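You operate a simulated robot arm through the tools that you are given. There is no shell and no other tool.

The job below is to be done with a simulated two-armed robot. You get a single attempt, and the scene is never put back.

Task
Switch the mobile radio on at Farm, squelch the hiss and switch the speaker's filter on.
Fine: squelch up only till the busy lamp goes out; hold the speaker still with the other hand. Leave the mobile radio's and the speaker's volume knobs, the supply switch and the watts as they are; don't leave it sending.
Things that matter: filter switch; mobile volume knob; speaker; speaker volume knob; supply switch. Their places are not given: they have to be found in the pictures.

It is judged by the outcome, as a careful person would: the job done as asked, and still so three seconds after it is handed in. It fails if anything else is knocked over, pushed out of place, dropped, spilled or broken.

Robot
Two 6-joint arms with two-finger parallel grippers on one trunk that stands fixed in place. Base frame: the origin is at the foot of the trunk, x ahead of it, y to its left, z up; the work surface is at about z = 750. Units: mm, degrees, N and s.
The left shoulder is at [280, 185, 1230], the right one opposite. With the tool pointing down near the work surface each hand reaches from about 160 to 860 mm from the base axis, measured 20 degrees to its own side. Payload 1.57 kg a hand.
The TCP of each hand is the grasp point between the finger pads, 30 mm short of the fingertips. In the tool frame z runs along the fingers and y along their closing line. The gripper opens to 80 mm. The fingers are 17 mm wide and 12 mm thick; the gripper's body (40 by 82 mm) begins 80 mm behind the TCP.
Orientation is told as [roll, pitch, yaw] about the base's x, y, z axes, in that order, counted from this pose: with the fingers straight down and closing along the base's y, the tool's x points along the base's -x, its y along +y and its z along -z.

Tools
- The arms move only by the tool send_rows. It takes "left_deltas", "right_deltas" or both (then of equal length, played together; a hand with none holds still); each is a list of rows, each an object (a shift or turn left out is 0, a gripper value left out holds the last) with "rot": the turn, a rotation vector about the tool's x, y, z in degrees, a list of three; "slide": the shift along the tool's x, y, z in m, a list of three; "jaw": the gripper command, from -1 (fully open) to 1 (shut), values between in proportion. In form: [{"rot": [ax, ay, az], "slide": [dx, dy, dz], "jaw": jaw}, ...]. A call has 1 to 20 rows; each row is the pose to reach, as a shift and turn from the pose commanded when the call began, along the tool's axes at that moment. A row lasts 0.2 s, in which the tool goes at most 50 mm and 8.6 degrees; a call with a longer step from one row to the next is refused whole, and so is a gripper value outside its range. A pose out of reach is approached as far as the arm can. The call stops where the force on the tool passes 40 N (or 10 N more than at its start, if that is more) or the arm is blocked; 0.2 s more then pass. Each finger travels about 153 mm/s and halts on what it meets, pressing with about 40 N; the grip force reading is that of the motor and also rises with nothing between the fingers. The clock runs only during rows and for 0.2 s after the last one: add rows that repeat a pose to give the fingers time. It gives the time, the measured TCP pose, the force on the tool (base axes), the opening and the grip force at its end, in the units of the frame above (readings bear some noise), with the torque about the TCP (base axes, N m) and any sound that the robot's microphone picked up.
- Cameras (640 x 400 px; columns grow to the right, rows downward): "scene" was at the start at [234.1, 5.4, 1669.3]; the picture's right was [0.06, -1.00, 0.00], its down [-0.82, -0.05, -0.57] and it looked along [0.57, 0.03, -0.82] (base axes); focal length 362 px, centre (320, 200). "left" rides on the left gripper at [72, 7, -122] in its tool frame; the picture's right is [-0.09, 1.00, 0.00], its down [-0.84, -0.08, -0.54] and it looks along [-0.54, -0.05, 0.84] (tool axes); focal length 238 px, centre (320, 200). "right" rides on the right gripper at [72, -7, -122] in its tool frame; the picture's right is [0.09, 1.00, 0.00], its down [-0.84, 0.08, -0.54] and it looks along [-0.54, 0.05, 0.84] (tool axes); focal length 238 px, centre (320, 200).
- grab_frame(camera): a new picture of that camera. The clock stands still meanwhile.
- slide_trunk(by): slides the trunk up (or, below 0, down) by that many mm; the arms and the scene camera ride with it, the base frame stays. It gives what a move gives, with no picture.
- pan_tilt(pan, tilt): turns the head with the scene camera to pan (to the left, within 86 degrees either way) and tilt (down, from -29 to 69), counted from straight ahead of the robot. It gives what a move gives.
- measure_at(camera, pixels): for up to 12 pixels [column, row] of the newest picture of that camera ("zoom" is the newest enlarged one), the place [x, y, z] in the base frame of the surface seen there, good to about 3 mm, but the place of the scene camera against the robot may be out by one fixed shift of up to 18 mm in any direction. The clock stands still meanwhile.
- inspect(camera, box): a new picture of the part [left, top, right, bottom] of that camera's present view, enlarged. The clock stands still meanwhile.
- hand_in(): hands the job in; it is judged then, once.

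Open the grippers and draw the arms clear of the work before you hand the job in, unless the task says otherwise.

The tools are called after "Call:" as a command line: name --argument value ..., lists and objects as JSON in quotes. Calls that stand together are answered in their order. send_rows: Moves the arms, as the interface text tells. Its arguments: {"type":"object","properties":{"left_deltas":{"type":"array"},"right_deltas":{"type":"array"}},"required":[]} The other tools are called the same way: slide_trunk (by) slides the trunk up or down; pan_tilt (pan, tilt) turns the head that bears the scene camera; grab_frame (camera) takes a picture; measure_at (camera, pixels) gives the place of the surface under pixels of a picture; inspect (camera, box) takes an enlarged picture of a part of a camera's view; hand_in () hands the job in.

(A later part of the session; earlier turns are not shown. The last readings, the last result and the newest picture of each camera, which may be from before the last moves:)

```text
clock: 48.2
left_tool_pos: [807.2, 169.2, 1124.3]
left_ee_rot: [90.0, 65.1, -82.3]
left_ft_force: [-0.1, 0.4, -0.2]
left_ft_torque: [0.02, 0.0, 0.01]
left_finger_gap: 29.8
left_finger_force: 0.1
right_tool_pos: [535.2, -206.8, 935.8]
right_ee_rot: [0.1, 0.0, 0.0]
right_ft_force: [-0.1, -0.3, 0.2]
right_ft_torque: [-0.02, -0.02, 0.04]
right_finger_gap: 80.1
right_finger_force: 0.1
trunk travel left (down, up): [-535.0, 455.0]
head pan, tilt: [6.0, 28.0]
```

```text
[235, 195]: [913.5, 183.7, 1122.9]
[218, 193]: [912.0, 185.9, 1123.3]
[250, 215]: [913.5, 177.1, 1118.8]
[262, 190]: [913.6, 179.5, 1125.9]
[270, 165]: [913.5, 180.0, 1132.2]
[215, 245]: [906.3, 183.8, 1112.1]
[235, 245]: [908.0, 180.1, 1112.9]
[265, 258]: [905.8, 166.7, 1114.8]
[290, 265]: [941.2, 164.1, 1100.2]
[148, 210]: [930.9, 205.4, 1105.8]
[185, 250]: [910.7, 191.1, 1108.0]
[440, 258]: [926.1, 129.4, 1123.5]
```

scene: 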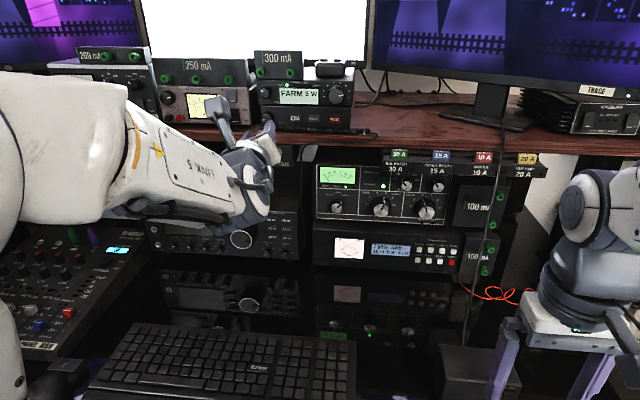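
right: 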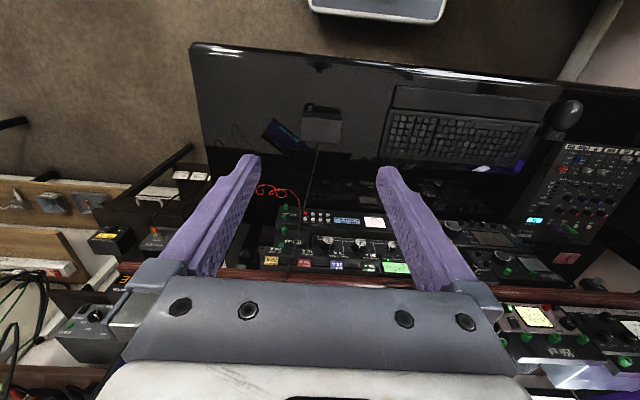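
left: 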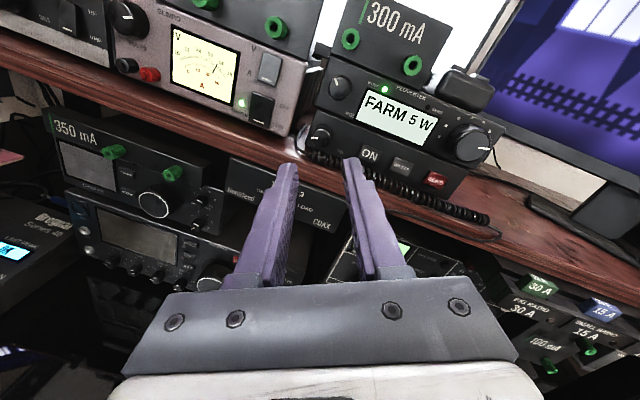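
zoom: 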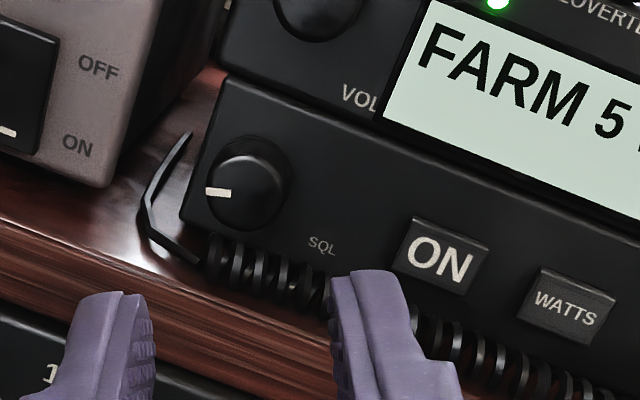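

Coil top is z≈1113; the level grip with a 3 mm upward offset clears it. I go forward 50 mm with a small height correction and check.

Call:
send_rows --left_deltas '[{"slide": [0.0016, 0.001, 0.01], "jaw": 0.25}, {"slide": [0.0016, 0.001, 0.03], "jaw": 0.25}, {"slide": [0.0016, 0.001, 0.05], "jaw": 0.25}, {"slide": [0.0016, 0.001, 0.05], "jaw": 0.25}]'

Call:
inspect --camera "left" --box '[260, 80, 380, 180]'

Call:
measure_at --camera "zoom" --pixels '[[320, 200], [200, 300], [430, 300]]'

```text
clock: 49.2
left_tool_pos: [858.7, 176.1, 1128.9]
left_ee_rot: [89.9, 65.1, -82.4]
left_ft_force: [0.3, -0.1, 1.1]
left_ft_torque: [0.0, -0.02, 0.0]
left_finger_gap: 29.7
left_finger_force: 0.0
right_tool_pos: [534.4, -207.9, 936.0]
right_ee_rot: [0.0, 0.0, 0.0]
right_ft_force: [0.5, 0.2, -0.2]
right_ft_torque: [-0.02, -0.01, 0.0]
right_finger_gap: 80.1
right_finger_force: 0.0
trunk travel left (down, up): [-535.0, 455.0]
head pan, tilt: [6.0, 28.0]
```

```text
4.00 times, centred on (320, 130) of left
```

zoom: 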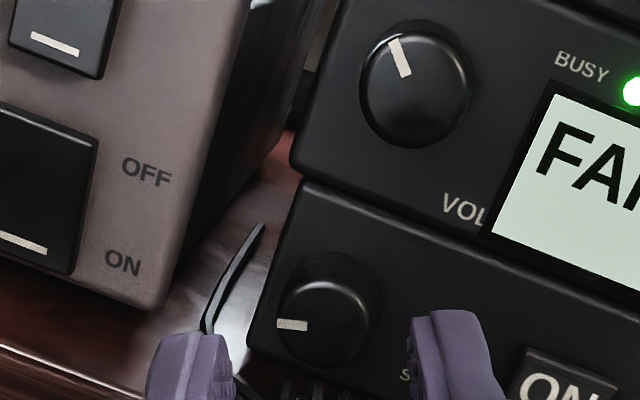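

```text
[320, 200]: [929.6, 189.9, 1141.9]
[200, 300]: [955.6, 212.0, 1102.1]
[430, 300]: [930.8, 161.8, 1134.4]
```

Alignment is good: the knob face is at zoom (323,318) against the expected (320,321). I go in 34 mm and close on the knob.

Call:
send_rows --left_deltas '[{"slide": [0, 0.0006, 0.012], "jaw": 0.25}, {"slide": [0, 0.0006, 0.024], "jaw": 0.25}, {"slide": [0, 0.0006, 0.034], "jaw": 0.25}, {"slide": [0, 0.0006, 0.034], "jaw": 0.25}]'

Call:
inspect --camera "left" --box '[260, 80, 380, 180]'

Call:
inspect --camera "scene" --box '[245, 70, 325, 135]'

```text
clock: 50.2
left_tool_pos: [891.9, 179.6, 1128.7]
left_ee_rot: [90.0, 64.9, -82.4]
left_ft_force: [-0.2, 0.2, 0.5]
left_ft_torque: [-0.02, -0.03, 0.01]
left_finger_gap: 30.2
left_finger_force: 0.1
right_tool_pos: [534.4, -206.4, 934.8]
right_ee_rot: [-0.1, 0.0, 0.0]
right_ft_force: [0.1, -0.1, -0.4]
right_ft_torque: [-0.01, 0.03, 0.0]
right_finger_gap: 79.8
right_finger_force: 0.0
trunk travel left (down, up): [-535.0, 455.0]
head pan, tilt: [6.0, 28.0]
```

```text
4.00 times, centred on (320, 130) of left
```

zoom: 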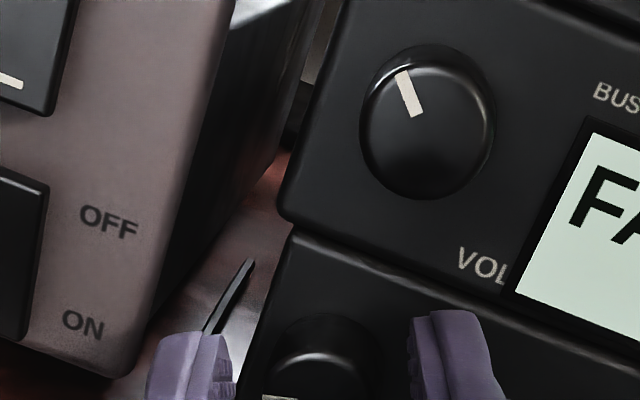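

```text
6.15 times, centred on (285, 102) of scene
```

zoom: 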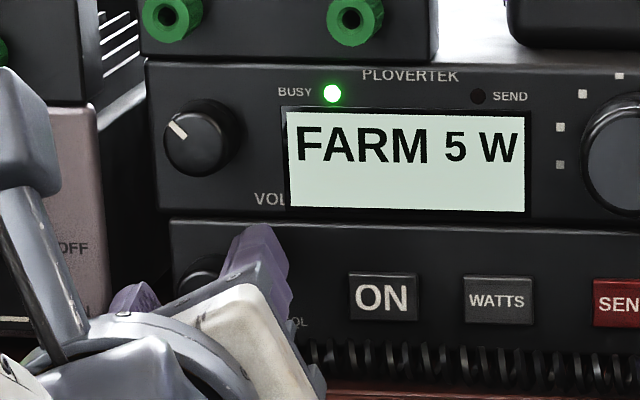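

Fingers straddle the knob with the busy lamp well in view in the scene camera. I close gently.

Call:
send_rows --left_deltas '[{"jaw": 0.4}, {"jaw": 0.48}, {"jaw": 0.54}, {"jaw": 0.6}]'

Call:
inspect --camera "left" --box '[260, 110, 380, 210]'

```text
clock: 51.2
left_tool_pos: [892.5, 180.1, 1128.7]
left_ee_rot: [90.0, 65.0, -82.4]
left_ft_force: [0.8, 1.5, -0.7]
left_ft_torque: [-0.03, -0.16, -0.2]
left_finger_gap: 20.8
left_finger_force: 34.3
right_tool_pos: [534.6, -207.6, 936.4]
right_ee_rot: [0.1, 0.0, 0.0]
right_ft_force: [0.0, -0.5, 0.2]
right_ft_torque: [-0.02, -0.01, -0.02]
right_finger_gap: 80.2
right_finger_force: 0.1
trunk travel left (down, up): [-535.0, 455.0]
head pan, tilt: [6.0, 28.0]
```

```text
4.00 times, centred on (320, 160) of left
```

zoom: 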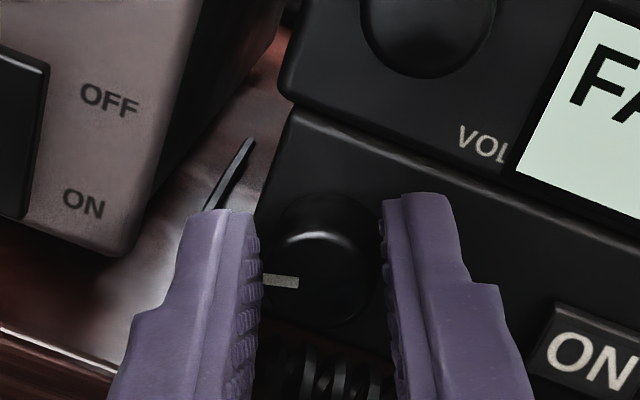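

Gripped at gap 20.8 with small forces. I turn 6° clockwise and check the lamp.

Call:
send_rows --left_deltas '[{"slide": [0, 0.00016, 0], "rot": [0, 0, 3], "jaw": 0.6}, {"slide": [0, 0.00031, 0], "rot": [0, 0, 6], "jaw": 0.6}]'

Call:
inspect --camera "left" --box '[260, 110, 380, 210]'

Call:
inspect --camera "scene" --box '[245, 70, 325, 135]'

```text
clock: 51.8
left_tool_pos: [891.3, 178.2, 1127.1]
left_ee_rot: [90.1, 71.0, -82.3]
left_ft_force: [9.2, 0.7, -0.2]
left_ft_torque: [-0.01, -0.84, 0.06]
left_finger_gap: 20.6
left_finger_force: 34.1
right_tool_pos: [535.0, -207.4, 935.5]
right_ee_rot: [0.0, 0.1, 0.0]
right_ft_force: [0.7, 0.1, -1.2]
right_ft_torque: [-0.01, -0.03, -0.02]
right_finger_gap: 80.1
right_finger_force: 0.1
trunk travel left (down, up): [-535.0, 455.0]
head pan, tilt: [6.0, 28.0]
```

```text
4.00 times, centred on (320, 160) of left
```

zoom: 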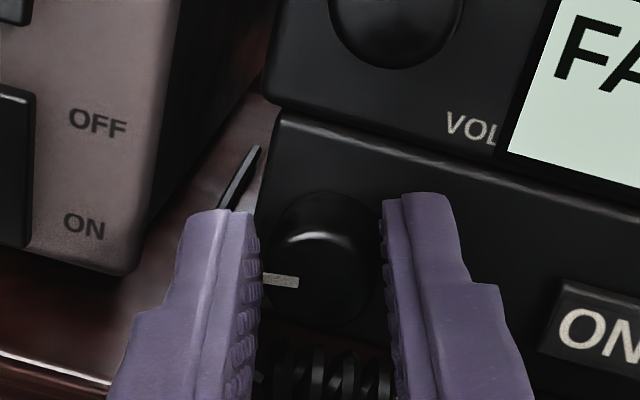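

```text
6.15 times, centred on (285, 102) of scene
```

zoom: 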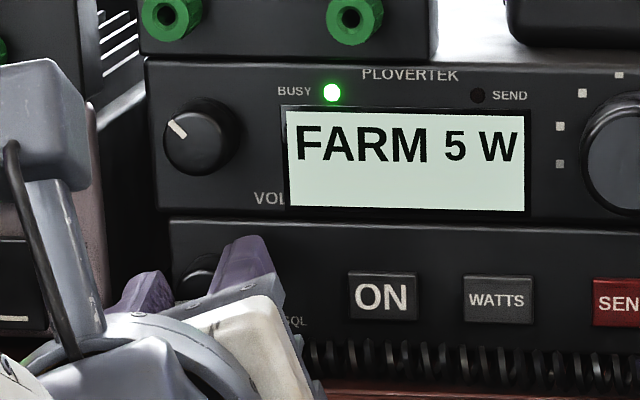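

The knob follows; the lamp is still lit. Another 8°.

Call:
send_rows --left_deltas '[{"slide": [0, 0.0002, 0], "rot": [0, 0, 4], "jaw": 0.6}, {"slide": [0, 0.0004, 0], "rot": [0, 0, 8], "jaw": 0.6}]'

Call:
inspect --camera "scene" --box '[245, 70, 325, 135]'

```text
clock: 52.4
left_tool_pos: [893.6, 178.0, 1128.6]
left_ee_rot: [89.9, 79.1, -82.6]
left_ft_force: [7.4, 2.5, -0.7]
left_ft_torque: [0.0, -0.8, 0.01]
left_finger_gap: 20.4
left_finger_force: 34.3
right_tool_pos: [534.3, -207.6, 936.8]
right_ee_rot: [0.0, 0.0, 0.0]
right_ft_force: [-0.5, -1.1, -0.5]
right_ft_torque: [0.0, -0.03, 0.02]
right_finger_gap: 79.7
right_finger_force: 0.0
trunk travel left (down, up): [-535.0, 455.0]
head pan, tilt: [6.0, 28.0]
```

```text
6.15 times, centred on (285, 102) of scene
```

zoom: 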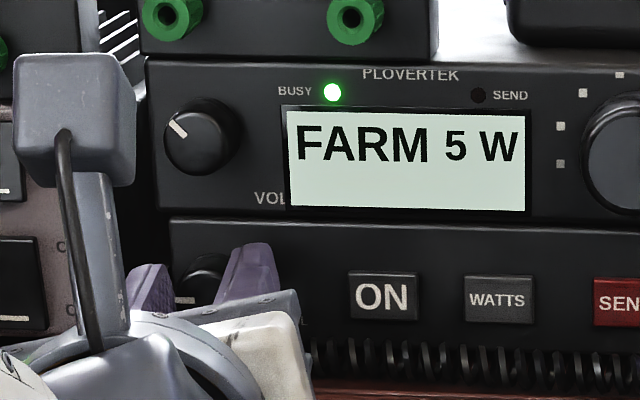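

Still lit at t≈169°. Another 7°.

Call:
send_rows --left_deltas '[{"slide": [0, 0.0002, 0], "rot": [0, 0, 4], "jaw": 0.6}, {"slide": [0, 0.00037, 0], "rot": [0, 0, 7], "jaw": 0.6}]'

Call:
inspect --camera "scene" --box '[245, 70, 325, 135]'

Call:
inspect --camera "left" --box '[260, 110, 380, 210]'

```text
clock: 53.0
left_tool_pos: [891.4, 178.6, 1128.0]
left_ee_rot: [89.8, 86.0, -82.6]
left_ft_force: [5.6, -0.5, -0.1]
left_ft_torque: [-0.06, -0.7, -0.15]
left_finger_gap: 20.3
left_finger_force: 34.4
right_tool_pos: [535.2, -208.1, 935.3]
right_ee_rot: [0.0, 0.0, 0.0]
right_ft_force: [-0.1, -0.4, 0.4]
right_ft_torque: [0.0, -0.02, 0.02]
right_finger_gap: 80.1
right_finger_force: 0.0
trunk travel left (down, up): [-535.0, 455.0]
head pan, tilt: [6.0, 28.0]
```

```text
6.15 times, centred on (285, 102) of scene
```

zoom: 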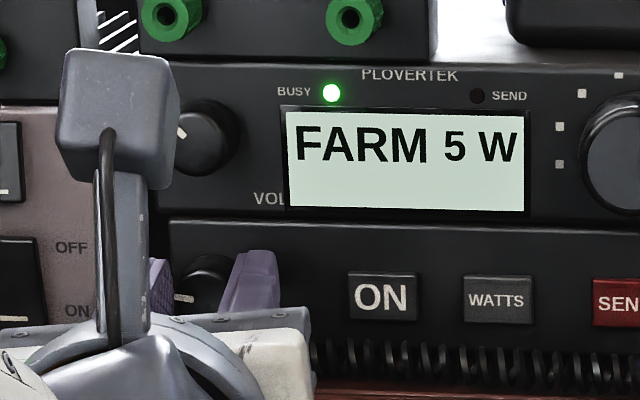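

```text
4.00 times, centred on (320, 160) of left
```

zoom: 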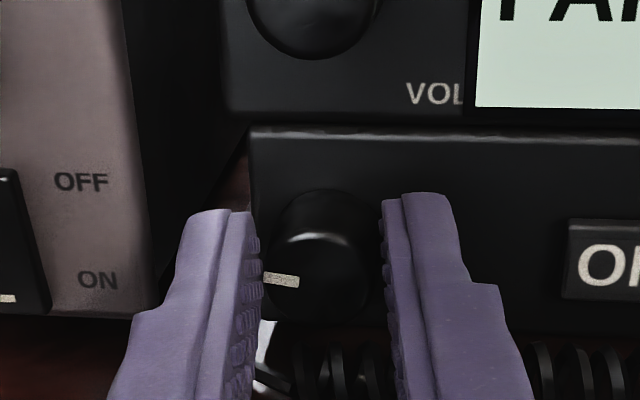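

Still lit at t=176°. Another 8°.

Call:
send_rows --left_deltas '[{"slide": [0, 0.0002, 0], "rot": [0, 0, 4], "jaw": 0.6}, {"slide": [0, 0.0004, 0], "rot": [0, 0, 8], "jaw": 0.6}]'

Call:
inspect --camera "scene" --box '[245, 70, 325, 135]'

Call:
inspect --camera "left" --box '[260, 110, 380, 210]'

```text
clock: 53.6
left_tool_pos: [891.4, 177.0, 1128.0]
left_ee_rot: [-89.7, 85.9, 97.7]
left_ft_force: [-2.3, -3.6, -1.0]
left_ft_torque: [-0.04, -0.79, -0.31]
left_finger_gap: 20.4
left_finger_force: 34.2
right_tool_pos: [535.1, -206.7, 936.0]
right_ee_rot: [-0.1, 0.0, 0.0]
right_ft_force: [-0.1, 0.6, -0.4]
right_ft_torque: [0.01, -0.02, 0.01]
right_finger_gap: 79.7
right_finger_force: 0.1
trunk travel left (down, up): [-535.0, 455.0]
head pan, tilt: [6.0, 28.0]
```

```text
6.15 times, centred on (285, 102) of scene
```

zoom: 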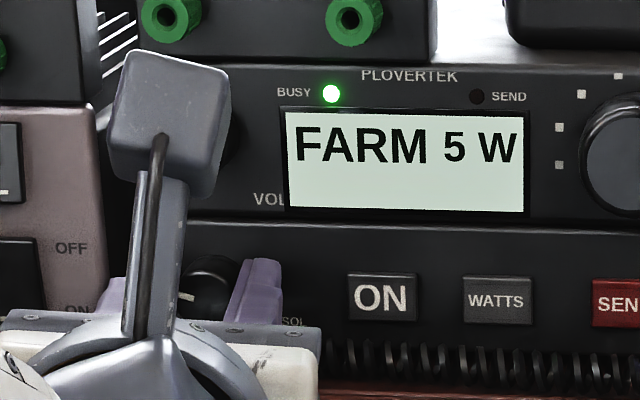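

```text
4.00 times, centred on (320, 160) of left
```

zoom: 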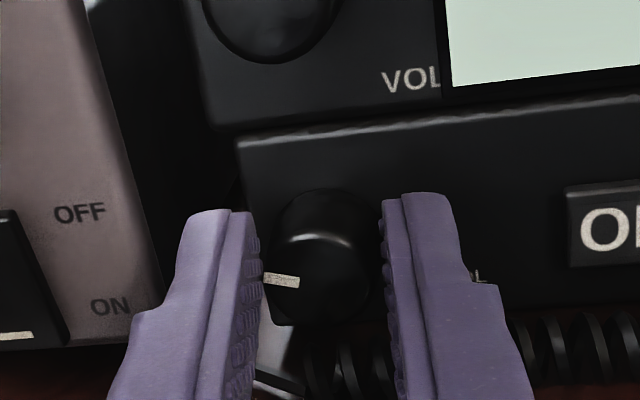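

Still lit at t=184°. Another 7°, watching the finger over the coil.

Call:
send_rows --left_deltas '[{"slide": [0, 0.0002, 0], "rot": [0, 0, 4], "jaw": 0.6}, {"slide": [0, 0.00037, 0], "rot": [0, 0, 7], "jaw": 0.6}]'

Call:
inspect --camera "scene" --box '[245, 70, 325, 135]'

Call:
inspect --camera "left" --box '[260, 110, 380, 210]'

```text
clock: 54.2
left_tool_pos: [891.2, 175.4, 1129.0]
left_ee_rot: [-89.5, 78.9, 98.0]
left_ft_force: [-5.0, -6.5, -3.6]
left_ft_torque: [-0.06, -0.65, -0.48]
left_finger_gap: 20.4
left_finger_force: 34.1
right_tool_pos: [534.5, -206.7, 936.3]
right_ee_rot: [-0.1, 0.0, 0.1]
right_ft_force: [0.7, -0.1, -0.5]
right_ft_torque: [-0.01, -0.03, -0.03]
right_finger_gap: 80.2
right_finger_force: 0.0
trunk travel left (down, up): [-535.0, 455.0]
head pan, tilt: [6.0, 28.0]
```

```text
6.15 times, centred on (285, 102) of scene
```

zoom: 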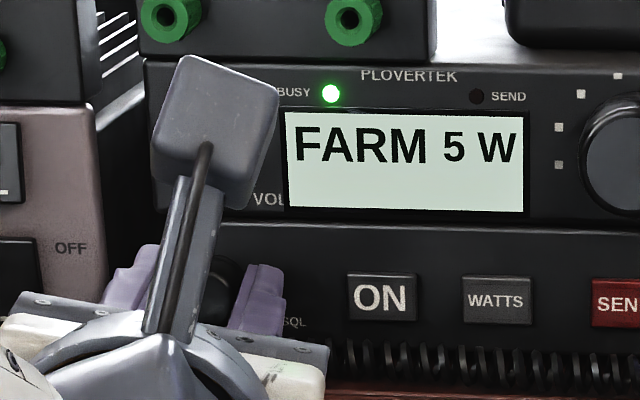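

```text
4.00 times, centred on (320, 160) of left
```

zoom: 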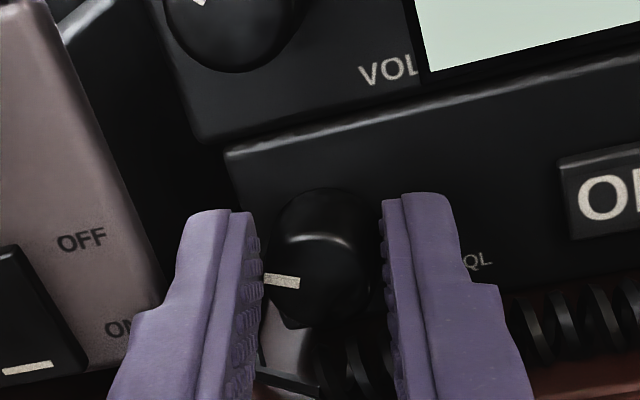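

Still lit after 36°. I open to 26 mm, check that nothing moves, and turn the open hand back 36° around the knob for a second grip.

Call:
send_rows --left_deltas '[{"jaw": 0.5}, {"jaw": 0.35}, {"jaw": 0.35}]'

Call:
inspect --camera "left" --box '[260, 110, 380, 210]'

```text
clock: 55.0
left_tool_pos: [892.5, 176.0, 1128.3]
left_ee_rot: [-90.1, 79.0, 97.6]
left_ft_force: [0.0, 1.1, 1.0]
left_ft_torque: [0.03, -0.01, 0.0]
left_finger_gap: 26.1
left_finger_force: 0.1
right_tool_pos: [534.9, -208.1, 935.7]
right_ee_rot: [0.0, 0.0, 0.0]
right_ft_force: [0.2, -0.5, 0.1]
right_ft_torque: [-0.02, -0.01, -0.01]
right_finger_gap: 80.1
right_finger_force: 0.0
trunk travel left (down, up): [-535.0, 455.0]
head pan, tilt: [6.0, 28.0]
```

```text
4.00 times, centred on (320, 160) of left
```

zoom: 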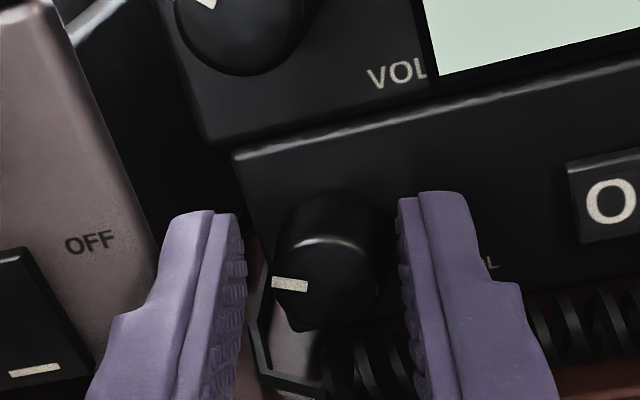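

After release the knob sits ≈1.5 mm to the right of finger centre; I correct that while turning the open hand back 36°.

Call:
send_rows --left_deltas '[{"slide": [0, 0.0012, 0], "rot": [0, 0, 0], "jaw": 0.35}, {"slide": [-2e-05, 0.0009, 0], "rot": [0, 0, -7.2], "jaw": 0.35}, {"slide": [-0.0001, 0.0006, 0], "rot": [0, 0, -14.4], "jaw": 0.35}, {"slide": [-0.0002, 0.0002, 0], "rot": [0, 0, -21.6], "jaw": 0.35}, {"slide": [-0.0004, -0.0002, 0], "rot": [0, 0, -28.8], "jaw": 0.35}, {"slide": [-0.0006, -0.0005, 0], "rot": [0, 0, -36], "jaw": 0.35}, {"slide": [-0.0006, -0.0005, 0], "rot": [0, 0, -36], "jaw": 0.35}]'

Call:
inspect --camera "left" --box '[260, 110, 380, 210]'

Call:
inspect --camera "scene" --box '[245, 70, 325, 135]'

```text
clock: 56.6
left_tool_pos: [892.0, 178.2, 1128.6]
left_ee_rot: [90.1, 64.9, -82.4]
left_ft_force: [0.5, 0.2, 0.4]
left_ft_torque: [0.03, 0.0, 0.0]
left_finger_gap: 26.1
left_finger_force: 0.0
right_tool_pos: [534.6, -208.3, 935.5]
right_ee_rot: [0.0, 0.0, -0.1]
right_ft_force: [-0.5, -0.8, 0.6]
right_ft_torque: [-0.01, 0.01, 0.03]
right_finger_gap: 80.2
right_finger_force: 0.0
trunk travel left (down, up): [-535.0, 455.0]
head pan, tilt: [6.0, 28.0]
```

```text
4.00 times, centred on (320, 160) of left
```

zoom: 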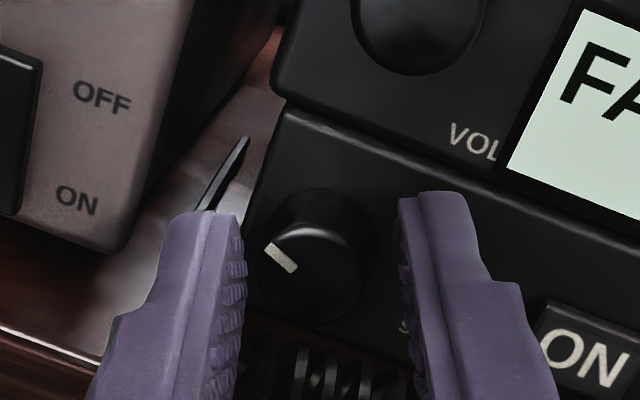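

```text
6.15 times, centred on (285, 102) of scene
```

zoom: 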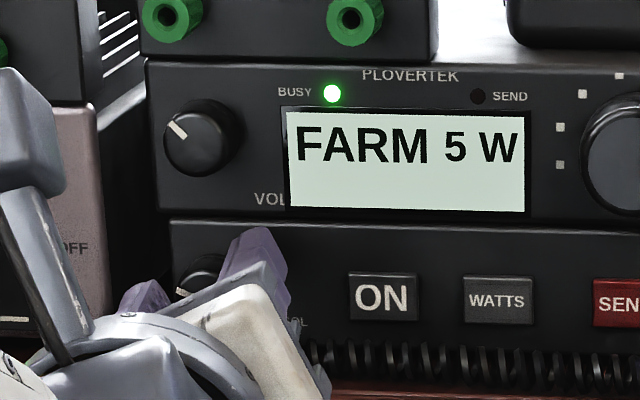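

The knob is now ≈3 mm left of the finger centre (col 306 vs 322); I shift and grip again, closing gently.

Call:
send_rows --left_deltas '[{"slide": [0, -0.0015, 0], "jaw": 0.35}, {"slide": [0, -0.003, 0], "jaw": 0.35}, {"slide": [0, -0.003, 0], "jaw": 0.42}, {"slide": [0, -0.003, 0], "jaw": 0.47}, {"slide": [0, -0.003, 0], "jaw": 0.6}, {"slide": [0, -0.003, 0], "jaw": 0.6}]'

Call:
inspect --camera "left" --box '[260, 110, 380, 210]'

```text
clock: 58.0
left_tool_pos: [890.6, 179.9, 1128.4]
left_ee_rot: [90.3, 65.1, -82.3]
left_ft_force: [3.2, -6.2, 2.8]
left_ft_torque: [-0.03, -0.21, -0.48]
left_finger_gap: 20.5
left_finger_force: 33.8
right_tool_pos: [534.8, -207.0, 936.2]
right_ee_rot: [0.0, 0.1, 0.1]
right_ft_force: [-0.3, 0.5, -0.3]
right_ft_torque: [-0.02, 0.06, 0.0]
right_finger_gap: 79.8
right_finger_force: 0.0
trunk travel left (down, up): [-535.0, 455.0]
head pan, tilt: [6.0, 28.0]
```

```text
4.00 times, centred on (320, 160) of left
```

zoom: 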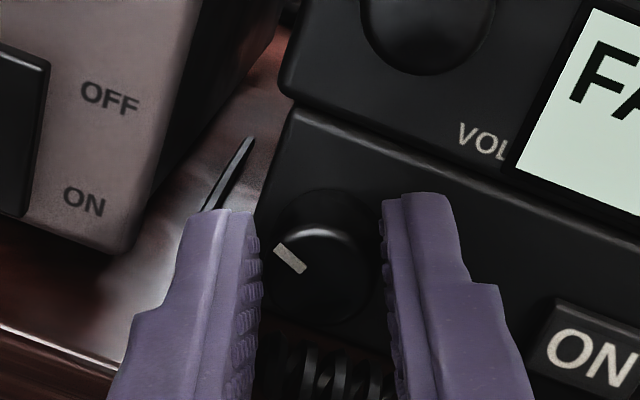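

Gripped again (pointer now up-left). I turn 6° with a slight relief of the side force and check the lamp.

Call:
send_rows --left_deltas '[{"slide": [0, 0.0006, 0], "rot": [0, 0, 3], "jaw": 0.6}, {"slide": [0, 0.0008, 0], "rot": [0, 0, 6], "jaw": 0.6}]'

Call:
inspect --camera "scene" --box '[245, 70, 325, 135]'

```text
clock: 58.6
left_tool_pos: [891.0, 178.7, 1127.1]
left_ee_rot: [90.2, 71.1, -82.2]
left_ft_force: [2.2, -8.9, 3.9]
left_ft_torque: [-0.02, -0.98, -0.21]
left_finger_gap: 20.6
left_finger_force: 34.1
right_tool_pos: [534.8, -208.8, 935.8]
right_ee_rot: [0.0, 0.0, -0.1]
right_ft_force: [-0.4, -0.7, 0.4]
right_ft_torque: [-0.01, 0.0, 0.03]
right_finger_gap: 80.2
right_finger_force: 0.1
trunk travel left (down, up): [-535.0, 455.0]
head pan, tilt: [6.0, 28.0]
```

```text
6.15 times, centred on (285, 102) of scene
```

zoom: 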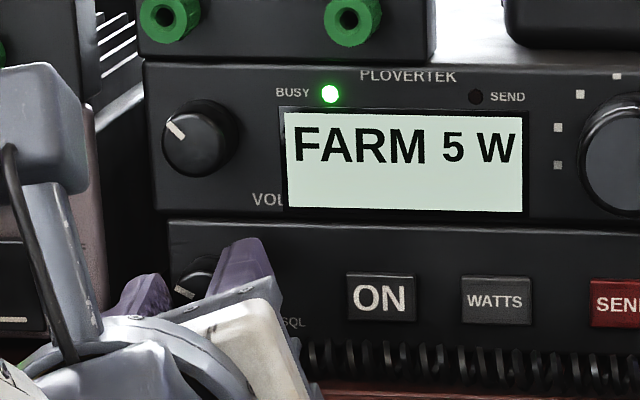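

The radio leans ≈0.6 mm to the left under the 9 N side force; I shift the hand 1.2 mm to the right to relieve it before turning on.

Call:
send_rows --left_deltas '[{"slide": [0, 0.0012, 0], "jaw": 0.6}, {"slide": [0, 0.0012, 0], "jaw": 0.6}]'

```text
clock: 59.2
left_tool_pos: [891.6, 178.9, 1127.4]
left_ee_rot: [90.0, 71.1, -82.4]
left_ft_force: [3.8, -6.2, 3.2]
left_ft_torque: [-0.02, -0.46, -0.34]
left_finger_gap: 20.3
left_finger_force: 34.1
right_tool_pos: [534.4, -207.8, 936.9]
right_ee_rot: [0.0, 0.0, 0.0]
right_ft_force: [0.0, 0.5, -0.1]
right_ft_torque: [0.02, -0.02, -0.02]
right_finger_gap: 80.1
right_finger_force: 0.0
trunk travel left (down, up): [-535.0, 455.0]
head pan, tilt: [6.0, 28.0]
```

That lowers it (−8.9→−6.2 N); I shift 1.5 mm more and turn 6°.

Call:
send_rows --left_deltas '[{"slide": [0, 0.0015, 0], "jaw": 0.6}, {"slide": [0, 0.0017, 0], "rot": [0, 0, 3], "jaw": 0.6}, {"slide": [0, 0.0019, 0], "rot": [0, 0, 6], "jaw": 0.6}]'

Call:
inspect --camera "scene" --box '[245, 70, 325, 135]'

Call:
inspect --camera "left" --box '[260, 110, 380, 210]'

```text
clock: 60.0
left_tool_pos: [892.3, 178.3, 1128.1]
left_ee_rot: [89.8, 77.0, -82.6]
left_ft_force: [-4.3, 3.8, -2.6]
left_ft_torque: [0.0, -0.78, 0.15]
left_finger_gap: 20.5
left_finger_force: 34.3
right_tool_pos: [534.8, -207.2, 936.1]
right_ee_rot: [0.1, 0.0, -0.1]
right_ft_force: [0.4, -0.1, -0.3]
right_ft_torque: [-0.02, -0.02, -0.05]
right_finger_gap: 79.6
right_finger_force: 0.1
trunk travel left (down, up): [-535.0, 455.0]
head pan, tilt: [6.0, 28.0]
```

```text
6.15 times, centred on (285, 102) of scene
```

zoom: 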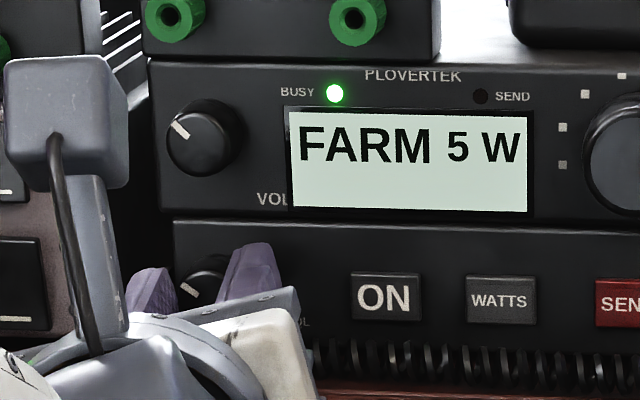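

```text
4.00 times, centred on (320, 160) of left
```

zoom: 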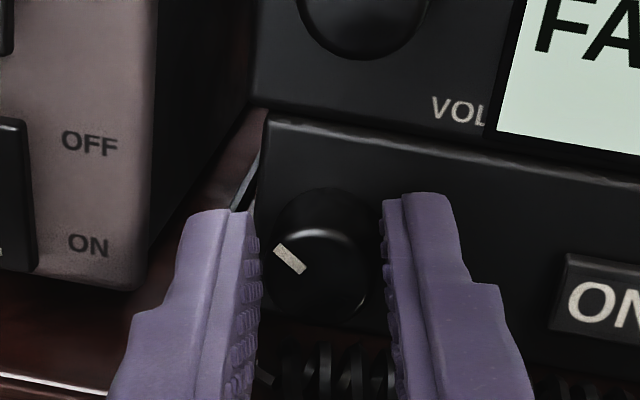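

Lamp still lit (48° in all); radio within 0.6 mm of its place. I turn 6° more with a small shift back.

Call:
send_rows --left_deltas '[{"slide": [0, -0.0004, 0], "rot": [0, 0, 3], "jaw": 0.6}, {"slide": [0, -0.0004, 0], "rot": [0, 0, 6], "jaw": 0.6}]'

Call:
inspect --camera "scene" --box '[245, 70, 325, 135]'

```text
clock: 60.6
left_tool_pos: [890.8, 177.0, 1127.0]
left_ee_rot: [89.8, 83.1, -82.6]
left_ft_force: [3.7, 5.5, -1.5]
left_ft_torque: [0.04, -0.65, -0.02]
left_finger_gap: 20.6
left_finger_force: 34.1
right_tool_pos: [535.4, -206.6, 936.1]
right_ee_rot: [0.0, 0.0, 0.0]
right_ft_force: [0.1, -0.8, -0.5]
right_ft_torque: [0.0, 0.02, -0.03]
right_finger_gap: 80.2
right_finger_force: 0.0
trunk travel left (down, up): [-535.0, 455.0]
head pan, tilt: [6.0, 28.0]
```

```text
6.15 times, centred on (285, 102) of scene
```

zoom: 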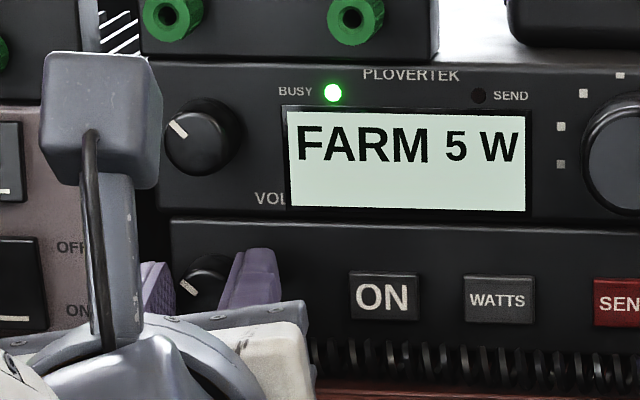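

Still lit at 54° total. Another 6°.

Call:
send_rows --left_deltas '[{"slide": [0, 0, 0], "rot": [0, 0, 3], "jaw": 0.6}, {"slide": [0, 0, 0], "rot": [0, 0, 6], "jaw": 0.6}]'

Call:
inspect --camera "scene" --box '[245, 70, 325, 135]'

```text
clock: 61.2
left_tool_pos: [891.2, 178.3, 1129.3]
left_ee_rot: [86.2, 89.0, -86.4]
left_ft_force: [-1.8, 2.7, -3.8]
left_ft_torque: [-0.03, -0.71, -0.11]
left_finger_gap: 20.6
left_finger_force: 34.1
right_tool_pos: [533.5, -207.7, 935.1]
right_ee_rot: [0.0, 0.1, 0.0]
right_ft_force: [0.1, 0.7, -0.6]
right_ft_torque: [-0.03, 0.0, 0.0]
right_finger_gap: 80.0
right_finger_force: 0.1
trunk travel left (down, up): [-535.0, 455.0]
head pan, tilt: [6.0, 28.0]
```

```text
6.15 times, centred on (285, 102) of scene
```

zoom: 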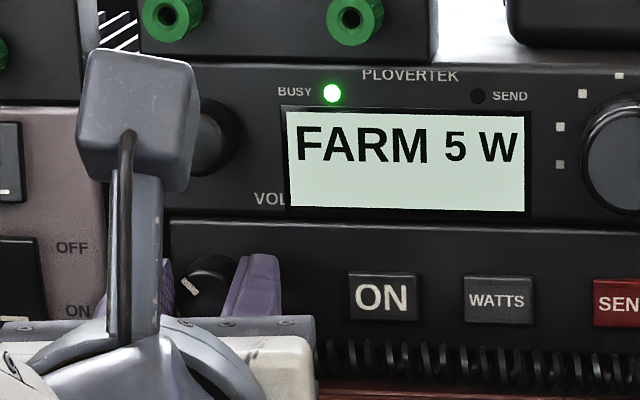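

Still lit at 60° total; forces small. Another 6°.

Call:
send_rows --left_deltas '[{"slide": [0, 0.0002, 0], "rot": [0, 0, 3], "jaw": 0.6}, {"slide": [0, 0.0003, 0], "rot": [0, 0, 6], "jaw": 0.6}]'

Call:
inspect --camera "scene" --box '[245, 70, 325, 135]'

```text
clock: 61.8
left_tool_pos: [891.1, 177.3, 1128.3]
left_ee_rot: [-89.5, 84.9, 98.2]
left_ft_force: [-6.7, 0.9, -3.5]
left_ft_torque: [-0.05, -0.54, -0.2]
left_finger_gap: 20.4
left_finger_force: 33.7
right_tool_pos: [535.7, -207.9, 934.6]
right_ee_rot: [0.0, 0.0, 0.0]
right_ft_force: [0.0, 0.3, -0.6]
right_ft_torque: [0.01, 0.01, -0.01]
right_finger_gap: 79.6
right_finger_force: 0.0
trunk travel left (down, up): [-535.0, 455.0]
head pan, tilt: [6.0, 28.0]
```

```text
6.15 times, centred on (285, 102) of scene
```

zoom: 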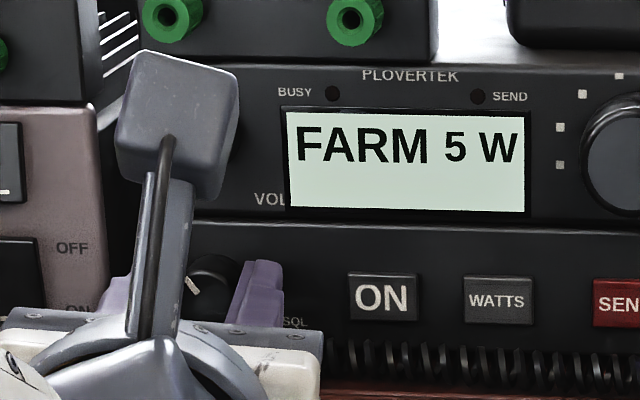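

The busy lamp has just gone out. I open the gripper gently and check that the lamp stays dark.

Call:
send_rows --left_deltas '[{"jaw": 0.5}, {"jaw": 0.35}, {"jaw": 0.25}, {"jaw": 0.25}]'

Call:
inspect --camera "scene" --box '[245, 70, 325, 135]'

Call:
inspect --camera "left" --box '[260, 110, 380, 210]'

```text
clock: 62.8
left_tool_pos: [891.7, 177.5, 1128.6]
left_ee_rot: [-90.1, 84.9, 97.6]
left_ft_force: [1.1, 0.4, -0.9]
left_ft_torque: [0.0, 0.02, 0.01]
left_finger_gap: 30.0
left_finger_force: 0.0
right_tool_pos: [534.7, -207.5, 936.1]
right_ee_rot: [0.0, 0.0, -0.1]
right_ft_force: [-0.7, -0.1, 0.1]
right_ft_torque: [0.03, 0.02, 0.0]
right_finger_gap: 80.3
right_finger_force: 0.0
trunk travel left (down, up): [-535.0, 455.0]
head pan, tilt: [6.0, 28.0]
```

```text
6.15 times, centred on (285, 102) of scene
```

zoom: 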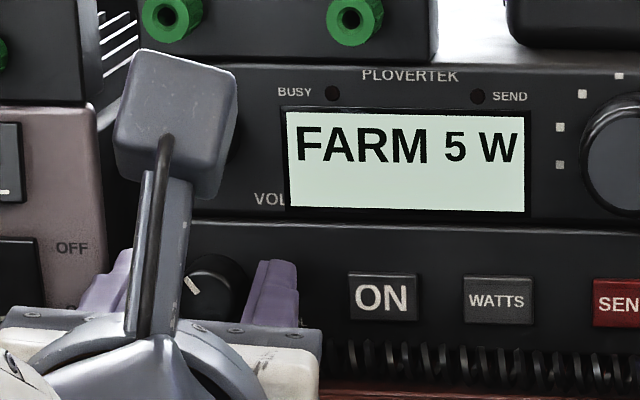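

```text
4.00 times, centred on (320, 160) of left
```

zoom: 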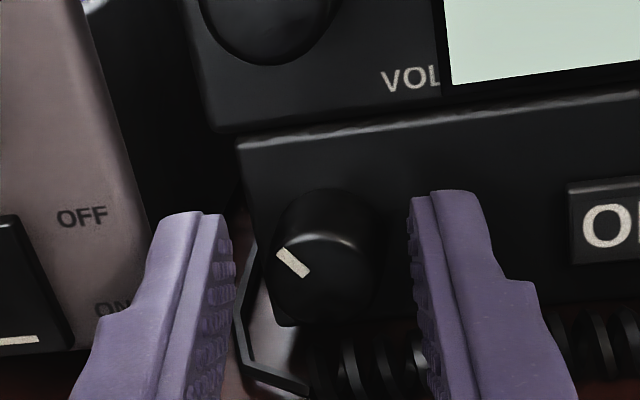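

The lamp stays dark with the knob free. I withdraw straight back 100 mm.

Call:
send_rows --left_deltas '[{"slide": [0, 0, -0.01], "jaw": 0.25}, {"slide": [0, 0, -0.03], "jaw": 0.25}, {"slide": [0, 0, -0.06], "jaw": 0.25}, {"slide": [0, 0, -0.1], "jaw": 0.25}]'

Call:
grab_frame --camera "scene"

Call:
inspect --camera "scene" --box '[245, 50, 365, 140]'

```text
clock: 63.8
left_tool_pos: [791.2, 162.1, 1128.3]
left_ee_rot: [-89.4, 85.0, 98.2]
left_ft_force: [0.0, -0.3, -0.2]
left_ft_torque: [-0.01, 0.0, 0.01]
left_finger_gap: 30.0
left_finger_force: 0.1
right_tool_pos: [535.2, -208.1, 935.6]
right_ee_rot: [0.0, 0.0, 0.0]
right_ft_force: [0.7, -0.1, -0.1]
right_ft_torque: [-0.01, 0.02, 0.0]
right_finger_gap: 80.0
right_finger_force: 0.0
trunk travel left (down, up): [-535.0, 455.0]
head pan, tilt: [6.0, 28.0]
```

```text
taken
```

scene: 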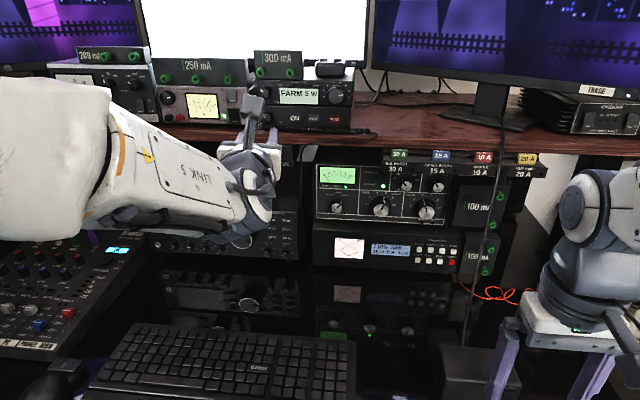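

```text
4.44 times, centred on (305, 95) of scene
```

zoom: 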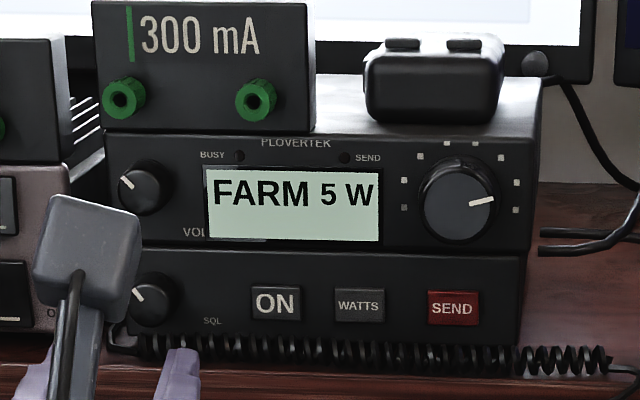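

The radio shows FARM 5 W, busy dark, volume untouched. Before moving to the speaker I learn the rocker convention from the supply's ON rocker with the left camera.

Call:
inspect --camera "left" --box '[130, 60, 330, 190]'

```text
3.08 times, centred on (230, 125) of left
```

zoom: 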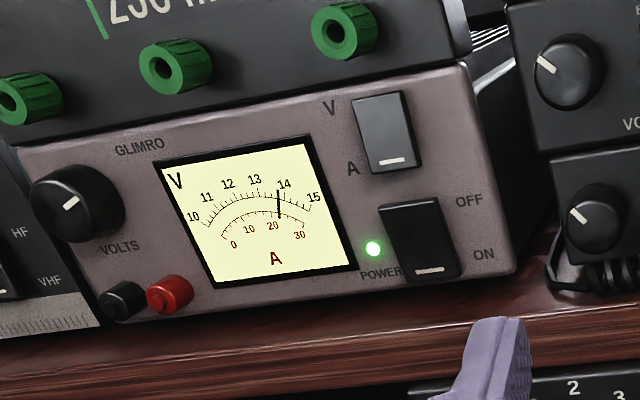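

The supply's ON state shows the lower half pressed in; the filter's lower half sticks out, so it is off and its lower half must be pressed. The right camera should now see the speaker's front from close by.

Call:
grab_frame --camera "right"

Call:
inspect --camera "right" --box '[240, 130, 400, 250]'

```text
taken
```

right: 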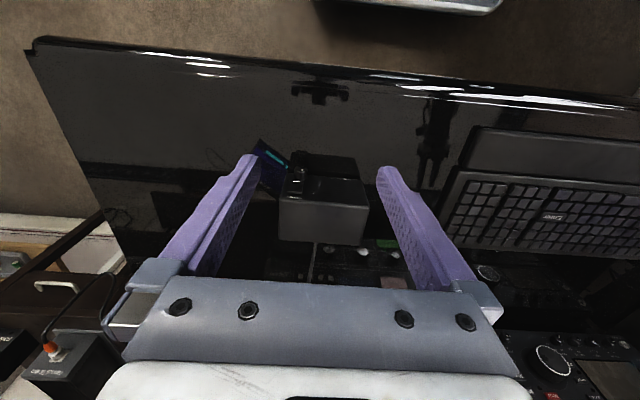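

```text
3.33 times, centred on (320, 190) of right
```

zoom: 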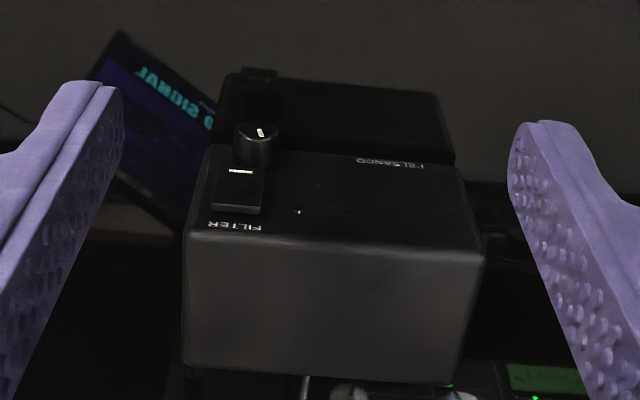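

The right camera sees the speaker's front and top well: filter rocker at zoom (240,190), knob (257,138), lamp (298,212). I measure them and the box's corners.

Call:
measure_at --camera "zoom" --pixels '[[240, 203], [240, 185], [239, 174], [255, 140], [298, 212], [260, 225], [190, 245], [475, 250], [190, 355], [455, 370], [330, 300], [390, 200]]'

Call:
measure_at --camera "zoom" --pixels '[[215, 190], [265, 192], [210, 160], [450, 175], [240, 130], [270, 130], [257, 160], [330, 170], [330, 240], [330, 368], [310, 375], [200, 150]]'

```text
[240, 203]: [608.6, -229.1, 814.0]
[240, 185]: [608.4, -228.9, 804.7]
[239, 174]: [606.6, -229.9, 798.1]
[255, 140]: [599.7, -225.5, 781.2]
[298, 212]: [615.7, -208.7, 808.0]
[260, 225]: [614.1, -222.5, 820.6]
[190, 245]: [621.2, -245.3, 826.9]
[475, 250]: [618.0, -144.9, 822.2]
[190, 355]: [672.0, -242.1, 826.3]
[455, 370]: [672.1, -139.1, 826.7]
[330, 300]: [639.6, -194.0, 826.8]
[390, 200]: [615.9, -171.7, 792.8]
```

```text
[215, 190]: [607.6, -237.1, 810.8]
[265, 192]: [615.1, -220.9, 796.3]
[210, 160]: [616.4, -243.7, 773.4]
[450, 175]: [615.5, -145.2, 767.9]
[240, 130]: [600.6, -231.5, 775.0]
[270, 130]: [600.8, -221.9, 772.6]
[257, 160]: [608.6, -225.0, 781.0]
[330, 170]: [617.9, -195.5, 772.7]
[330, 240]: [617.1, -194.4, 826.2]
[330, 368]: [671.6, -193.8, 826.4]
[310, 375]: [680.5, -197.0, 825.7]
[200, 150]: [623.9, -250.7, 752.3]
```

Speaker: front x≈616, back ≈678, y −141…−245, top 826; rocker (608,−229,795–817), knob top z≈783. The left hand will hold it front-to-back at y≈−160, the right will press. First I twist the left hand back to t≈90° in free air.

Call:
send_rows --left_deltas '[{"rot": [0, 0, -8]}, {"rot": [0, 0, -16]}, {"rot": [0, 0, -24]}, {"rot": [0, 0, -32]}, {"rot": [0, 0, -40]}, {"rot": [0, 0, -48]}, {"rot": [0, 0, -56]}, {"rot": [0, 0, -64]}, {"rot": [0, 0, -72]}, {"rot": [0, 0, -80]}, {"rot": [0, 0, -88]}, {"rot": [0, 0, -95]}]'

```text
clock: 66.4
left_tool_pos: [792.1, 164.0, 1127.9]
left_ee_rot: [90.1, -0.2, -82.4]
left_ft_force: [0.2, -0.3, -0.6]
left_ft_torque: [-0.02, 0.01, 0.0]
left_finger_gap: 29.9
left_finger_force: 0.1
right_tool_pos: [533.9, -206.3, 936.4]
right_ee_rot: [0.0, 0.0, 0.0]
right_ft_force: [-0.3, 1.1, 0.8]
right_ft_torque: [0.01, 0.02, 0.01]
right_finger_gap: 80.1
right_finger_force: 0.1
trunk travel left (down, up): [-535.0, 455.0]
head pan, tilt: [6.0, 28.0]
```

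Twist is at 90°. Now I pitch the left hand down to vertical while drawing it back to about (640,60,1000).

Call:
send_rows --left_deltas '[{"slide": [-0.007, -0.0107, -0.0137], "rot": [7.5, 0, 0]}, {"slide": [-0.0138, -0.0213, -0.0274], "rot": [15, 0, 0]}, {"slide": [-0.0207, -0.032, -0.0411], "rot": [22.5, 0, 0]}, {"slide": [-0.0276, -0.0427, -0.0548], "rot": [30, 0, 0]}, {"slide": [-0.0345, -0.0533, -0.0685], "rot": [37.5, 0, 0]}, {"slide": [-0.0413, -0.064, -0.0822], "rot": [45, 0, 0]}, {"slide": [-0.0482, -0.0747, -0.096], "rot": [52.5, 0, 0]}, {"slide": [-0.0551, -0.0853, -0.1097], "rot": [60, 0, 0]}, {"slide": [-0.062, -0.096, -0.1234], "rot": [67.5, 0, 0]}, {"slide": [-0.0689, -0.1067, -0.1371], "rot": [75, 0, 0]}, {"slide": [-0.0758, -0.1173, -0.1508], "rot": [82.5, 0, 0]}, {"slide": [-0.0827, -0.128, -0.1645], "rot": [90, 0, 0]}, {"slide": [-0.0827, -0.128, -0.1645], "rot": [90, 0, 0]}]'

Call:
grab_frame --camera "scene"

```text
clock: 69.2
left_tool_pos: [640.0, 59.7, 1000.7]
left_ee_rot: [0.0, 0.0, -82.3]
left_ft_force: [0.1, 0.1, -0.3]
left_ft_torque: [0.01, 0.03, 0.04]
left_finger_gap: 29.6
left_finger_force: 0.1
right_tool_pos: [535.8, -208.2, 937.3]
right_ee_rot: [0.0, 0.0, 0.1]
right_ft_force: [0.5, 0.6, 0.4]
right_ft_torque: [0.0, 0.0, 0.0]
right_finger_gap: 80.1
right_finger_force: 0.1
trunk travel left (down, up): [-535.0, 455.0]
head pan, tilt: [6.0, 28.0]
```

```text
taken
```

scene: 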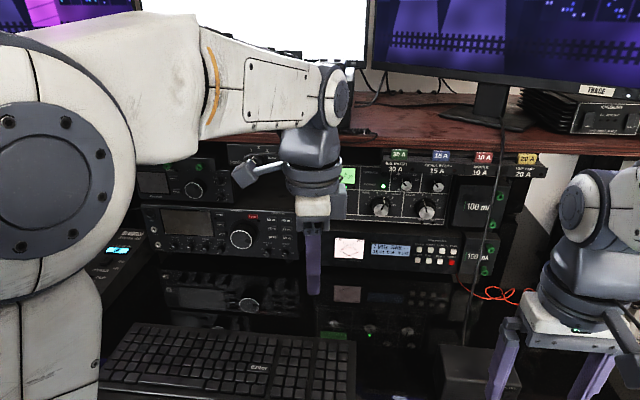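

Left hand is vertical again at (640,60,1000). I raise the trunk by 450 so the right arm can work close in; both hands are in free space in front of the shelf.

Call:
slide_trunk --by 450

Call:
pan_tilt --pan -8 --tilt 55

Call:
grab_frame --camera "scene"

```text
refused: 450 is not a number from -400 to 400
```

```text
clock: 70.1
left_tool_pos: [640.4, 59.5, 1000.5]
left_ee_rot: [0.0, -0.1, -82.4]
left_ft_force: [-0.6, 0.6, 0.9]
left_ft_torque: [-0.01, 0.01, 0.01]
left_finger_gap: 29.9
left_finger_force: 0.1
right_tool_pos: [535.0, -207.5, 936.4]
right_ee_rot: [-0.1, 0.0, 0.1]
right_ft_force: [0.2, -0.3, 0.2]
right_ft_torque: [0.0, 0.02, 0.04]
right_finger_gap: 80.3
right_finger_force: 0.0
trunk travel left (down, up): [-535.0, 455.0]
head pan, tilt: [-8.0, 55.0]
```

```text
taken
```

scene: 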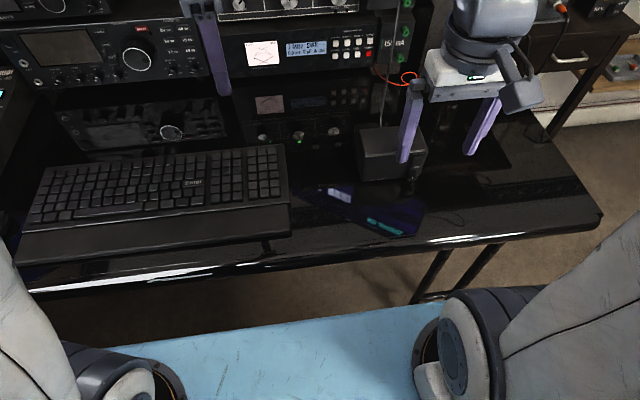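

The slide limit is 400 per call; I raise 400 and then 45.

Call:
slide_trunk --by 400

Call:
slide_trunk --by 45

Call:
grab_frame --camera "scene"

```text
clock: 74.0
left_tool_pos: [640.4, 59.3, 1401.2]
left_ee_rot: [-0.1, 0.1, -82.3]
left_ft_force: [0.1, -0.9, -0.8]
left_ft_torque: [-0.03, -0.03, -0.01]
left_finger_gap: 29.9
left_finger_force: 0.1
right_tool_pos: [533.9, -207.4, 1335.7]
right_ee_rot: [-0.1, 0.1, 0.0]
right_ft_force: [0.0, 0.2, 0.2]
right_ft_torque: [0.04, -0.04, -0.01]
right_finger_gap: 80.2
right_finger_force: 0.0
trunk travel left (down, up): [-935.0, 55.0]
head pan, tilt: [-8.0, 55.0]
```

```text
clock: 74.8
left_tool_pos: [640.6, 59.5, 1445.9]
left_ee_rot: [0.0, 0.1, -82.4]
left_ft_force: [0.3, -1.0, 0.1]
left_ft_torque: [0.02, 0.03, -0.01]
left_finger_gap: 29.9
left_finger_force: 0.2
right_tool_pos: [534.0, -208.4, 1380.7]
right_ee_rot: [0.0, 0.0, -0.1]
right_ft_force: [0.4, 0.0, -0.9]
right_ft_torque: [-0.02, 0.0, 0.01]
right_finger_gap: 80.1
right_finger_force: 0.1
trunk travel left (down, up): [-980.0, 10.0]
head pan, tilt: [-8.0, 55.0]
```

```text
taken
```

scene: 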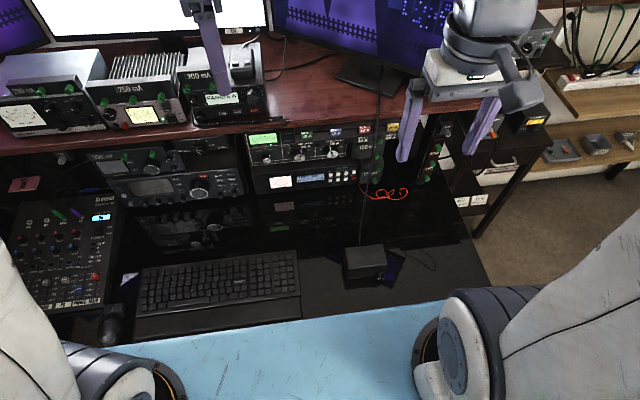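

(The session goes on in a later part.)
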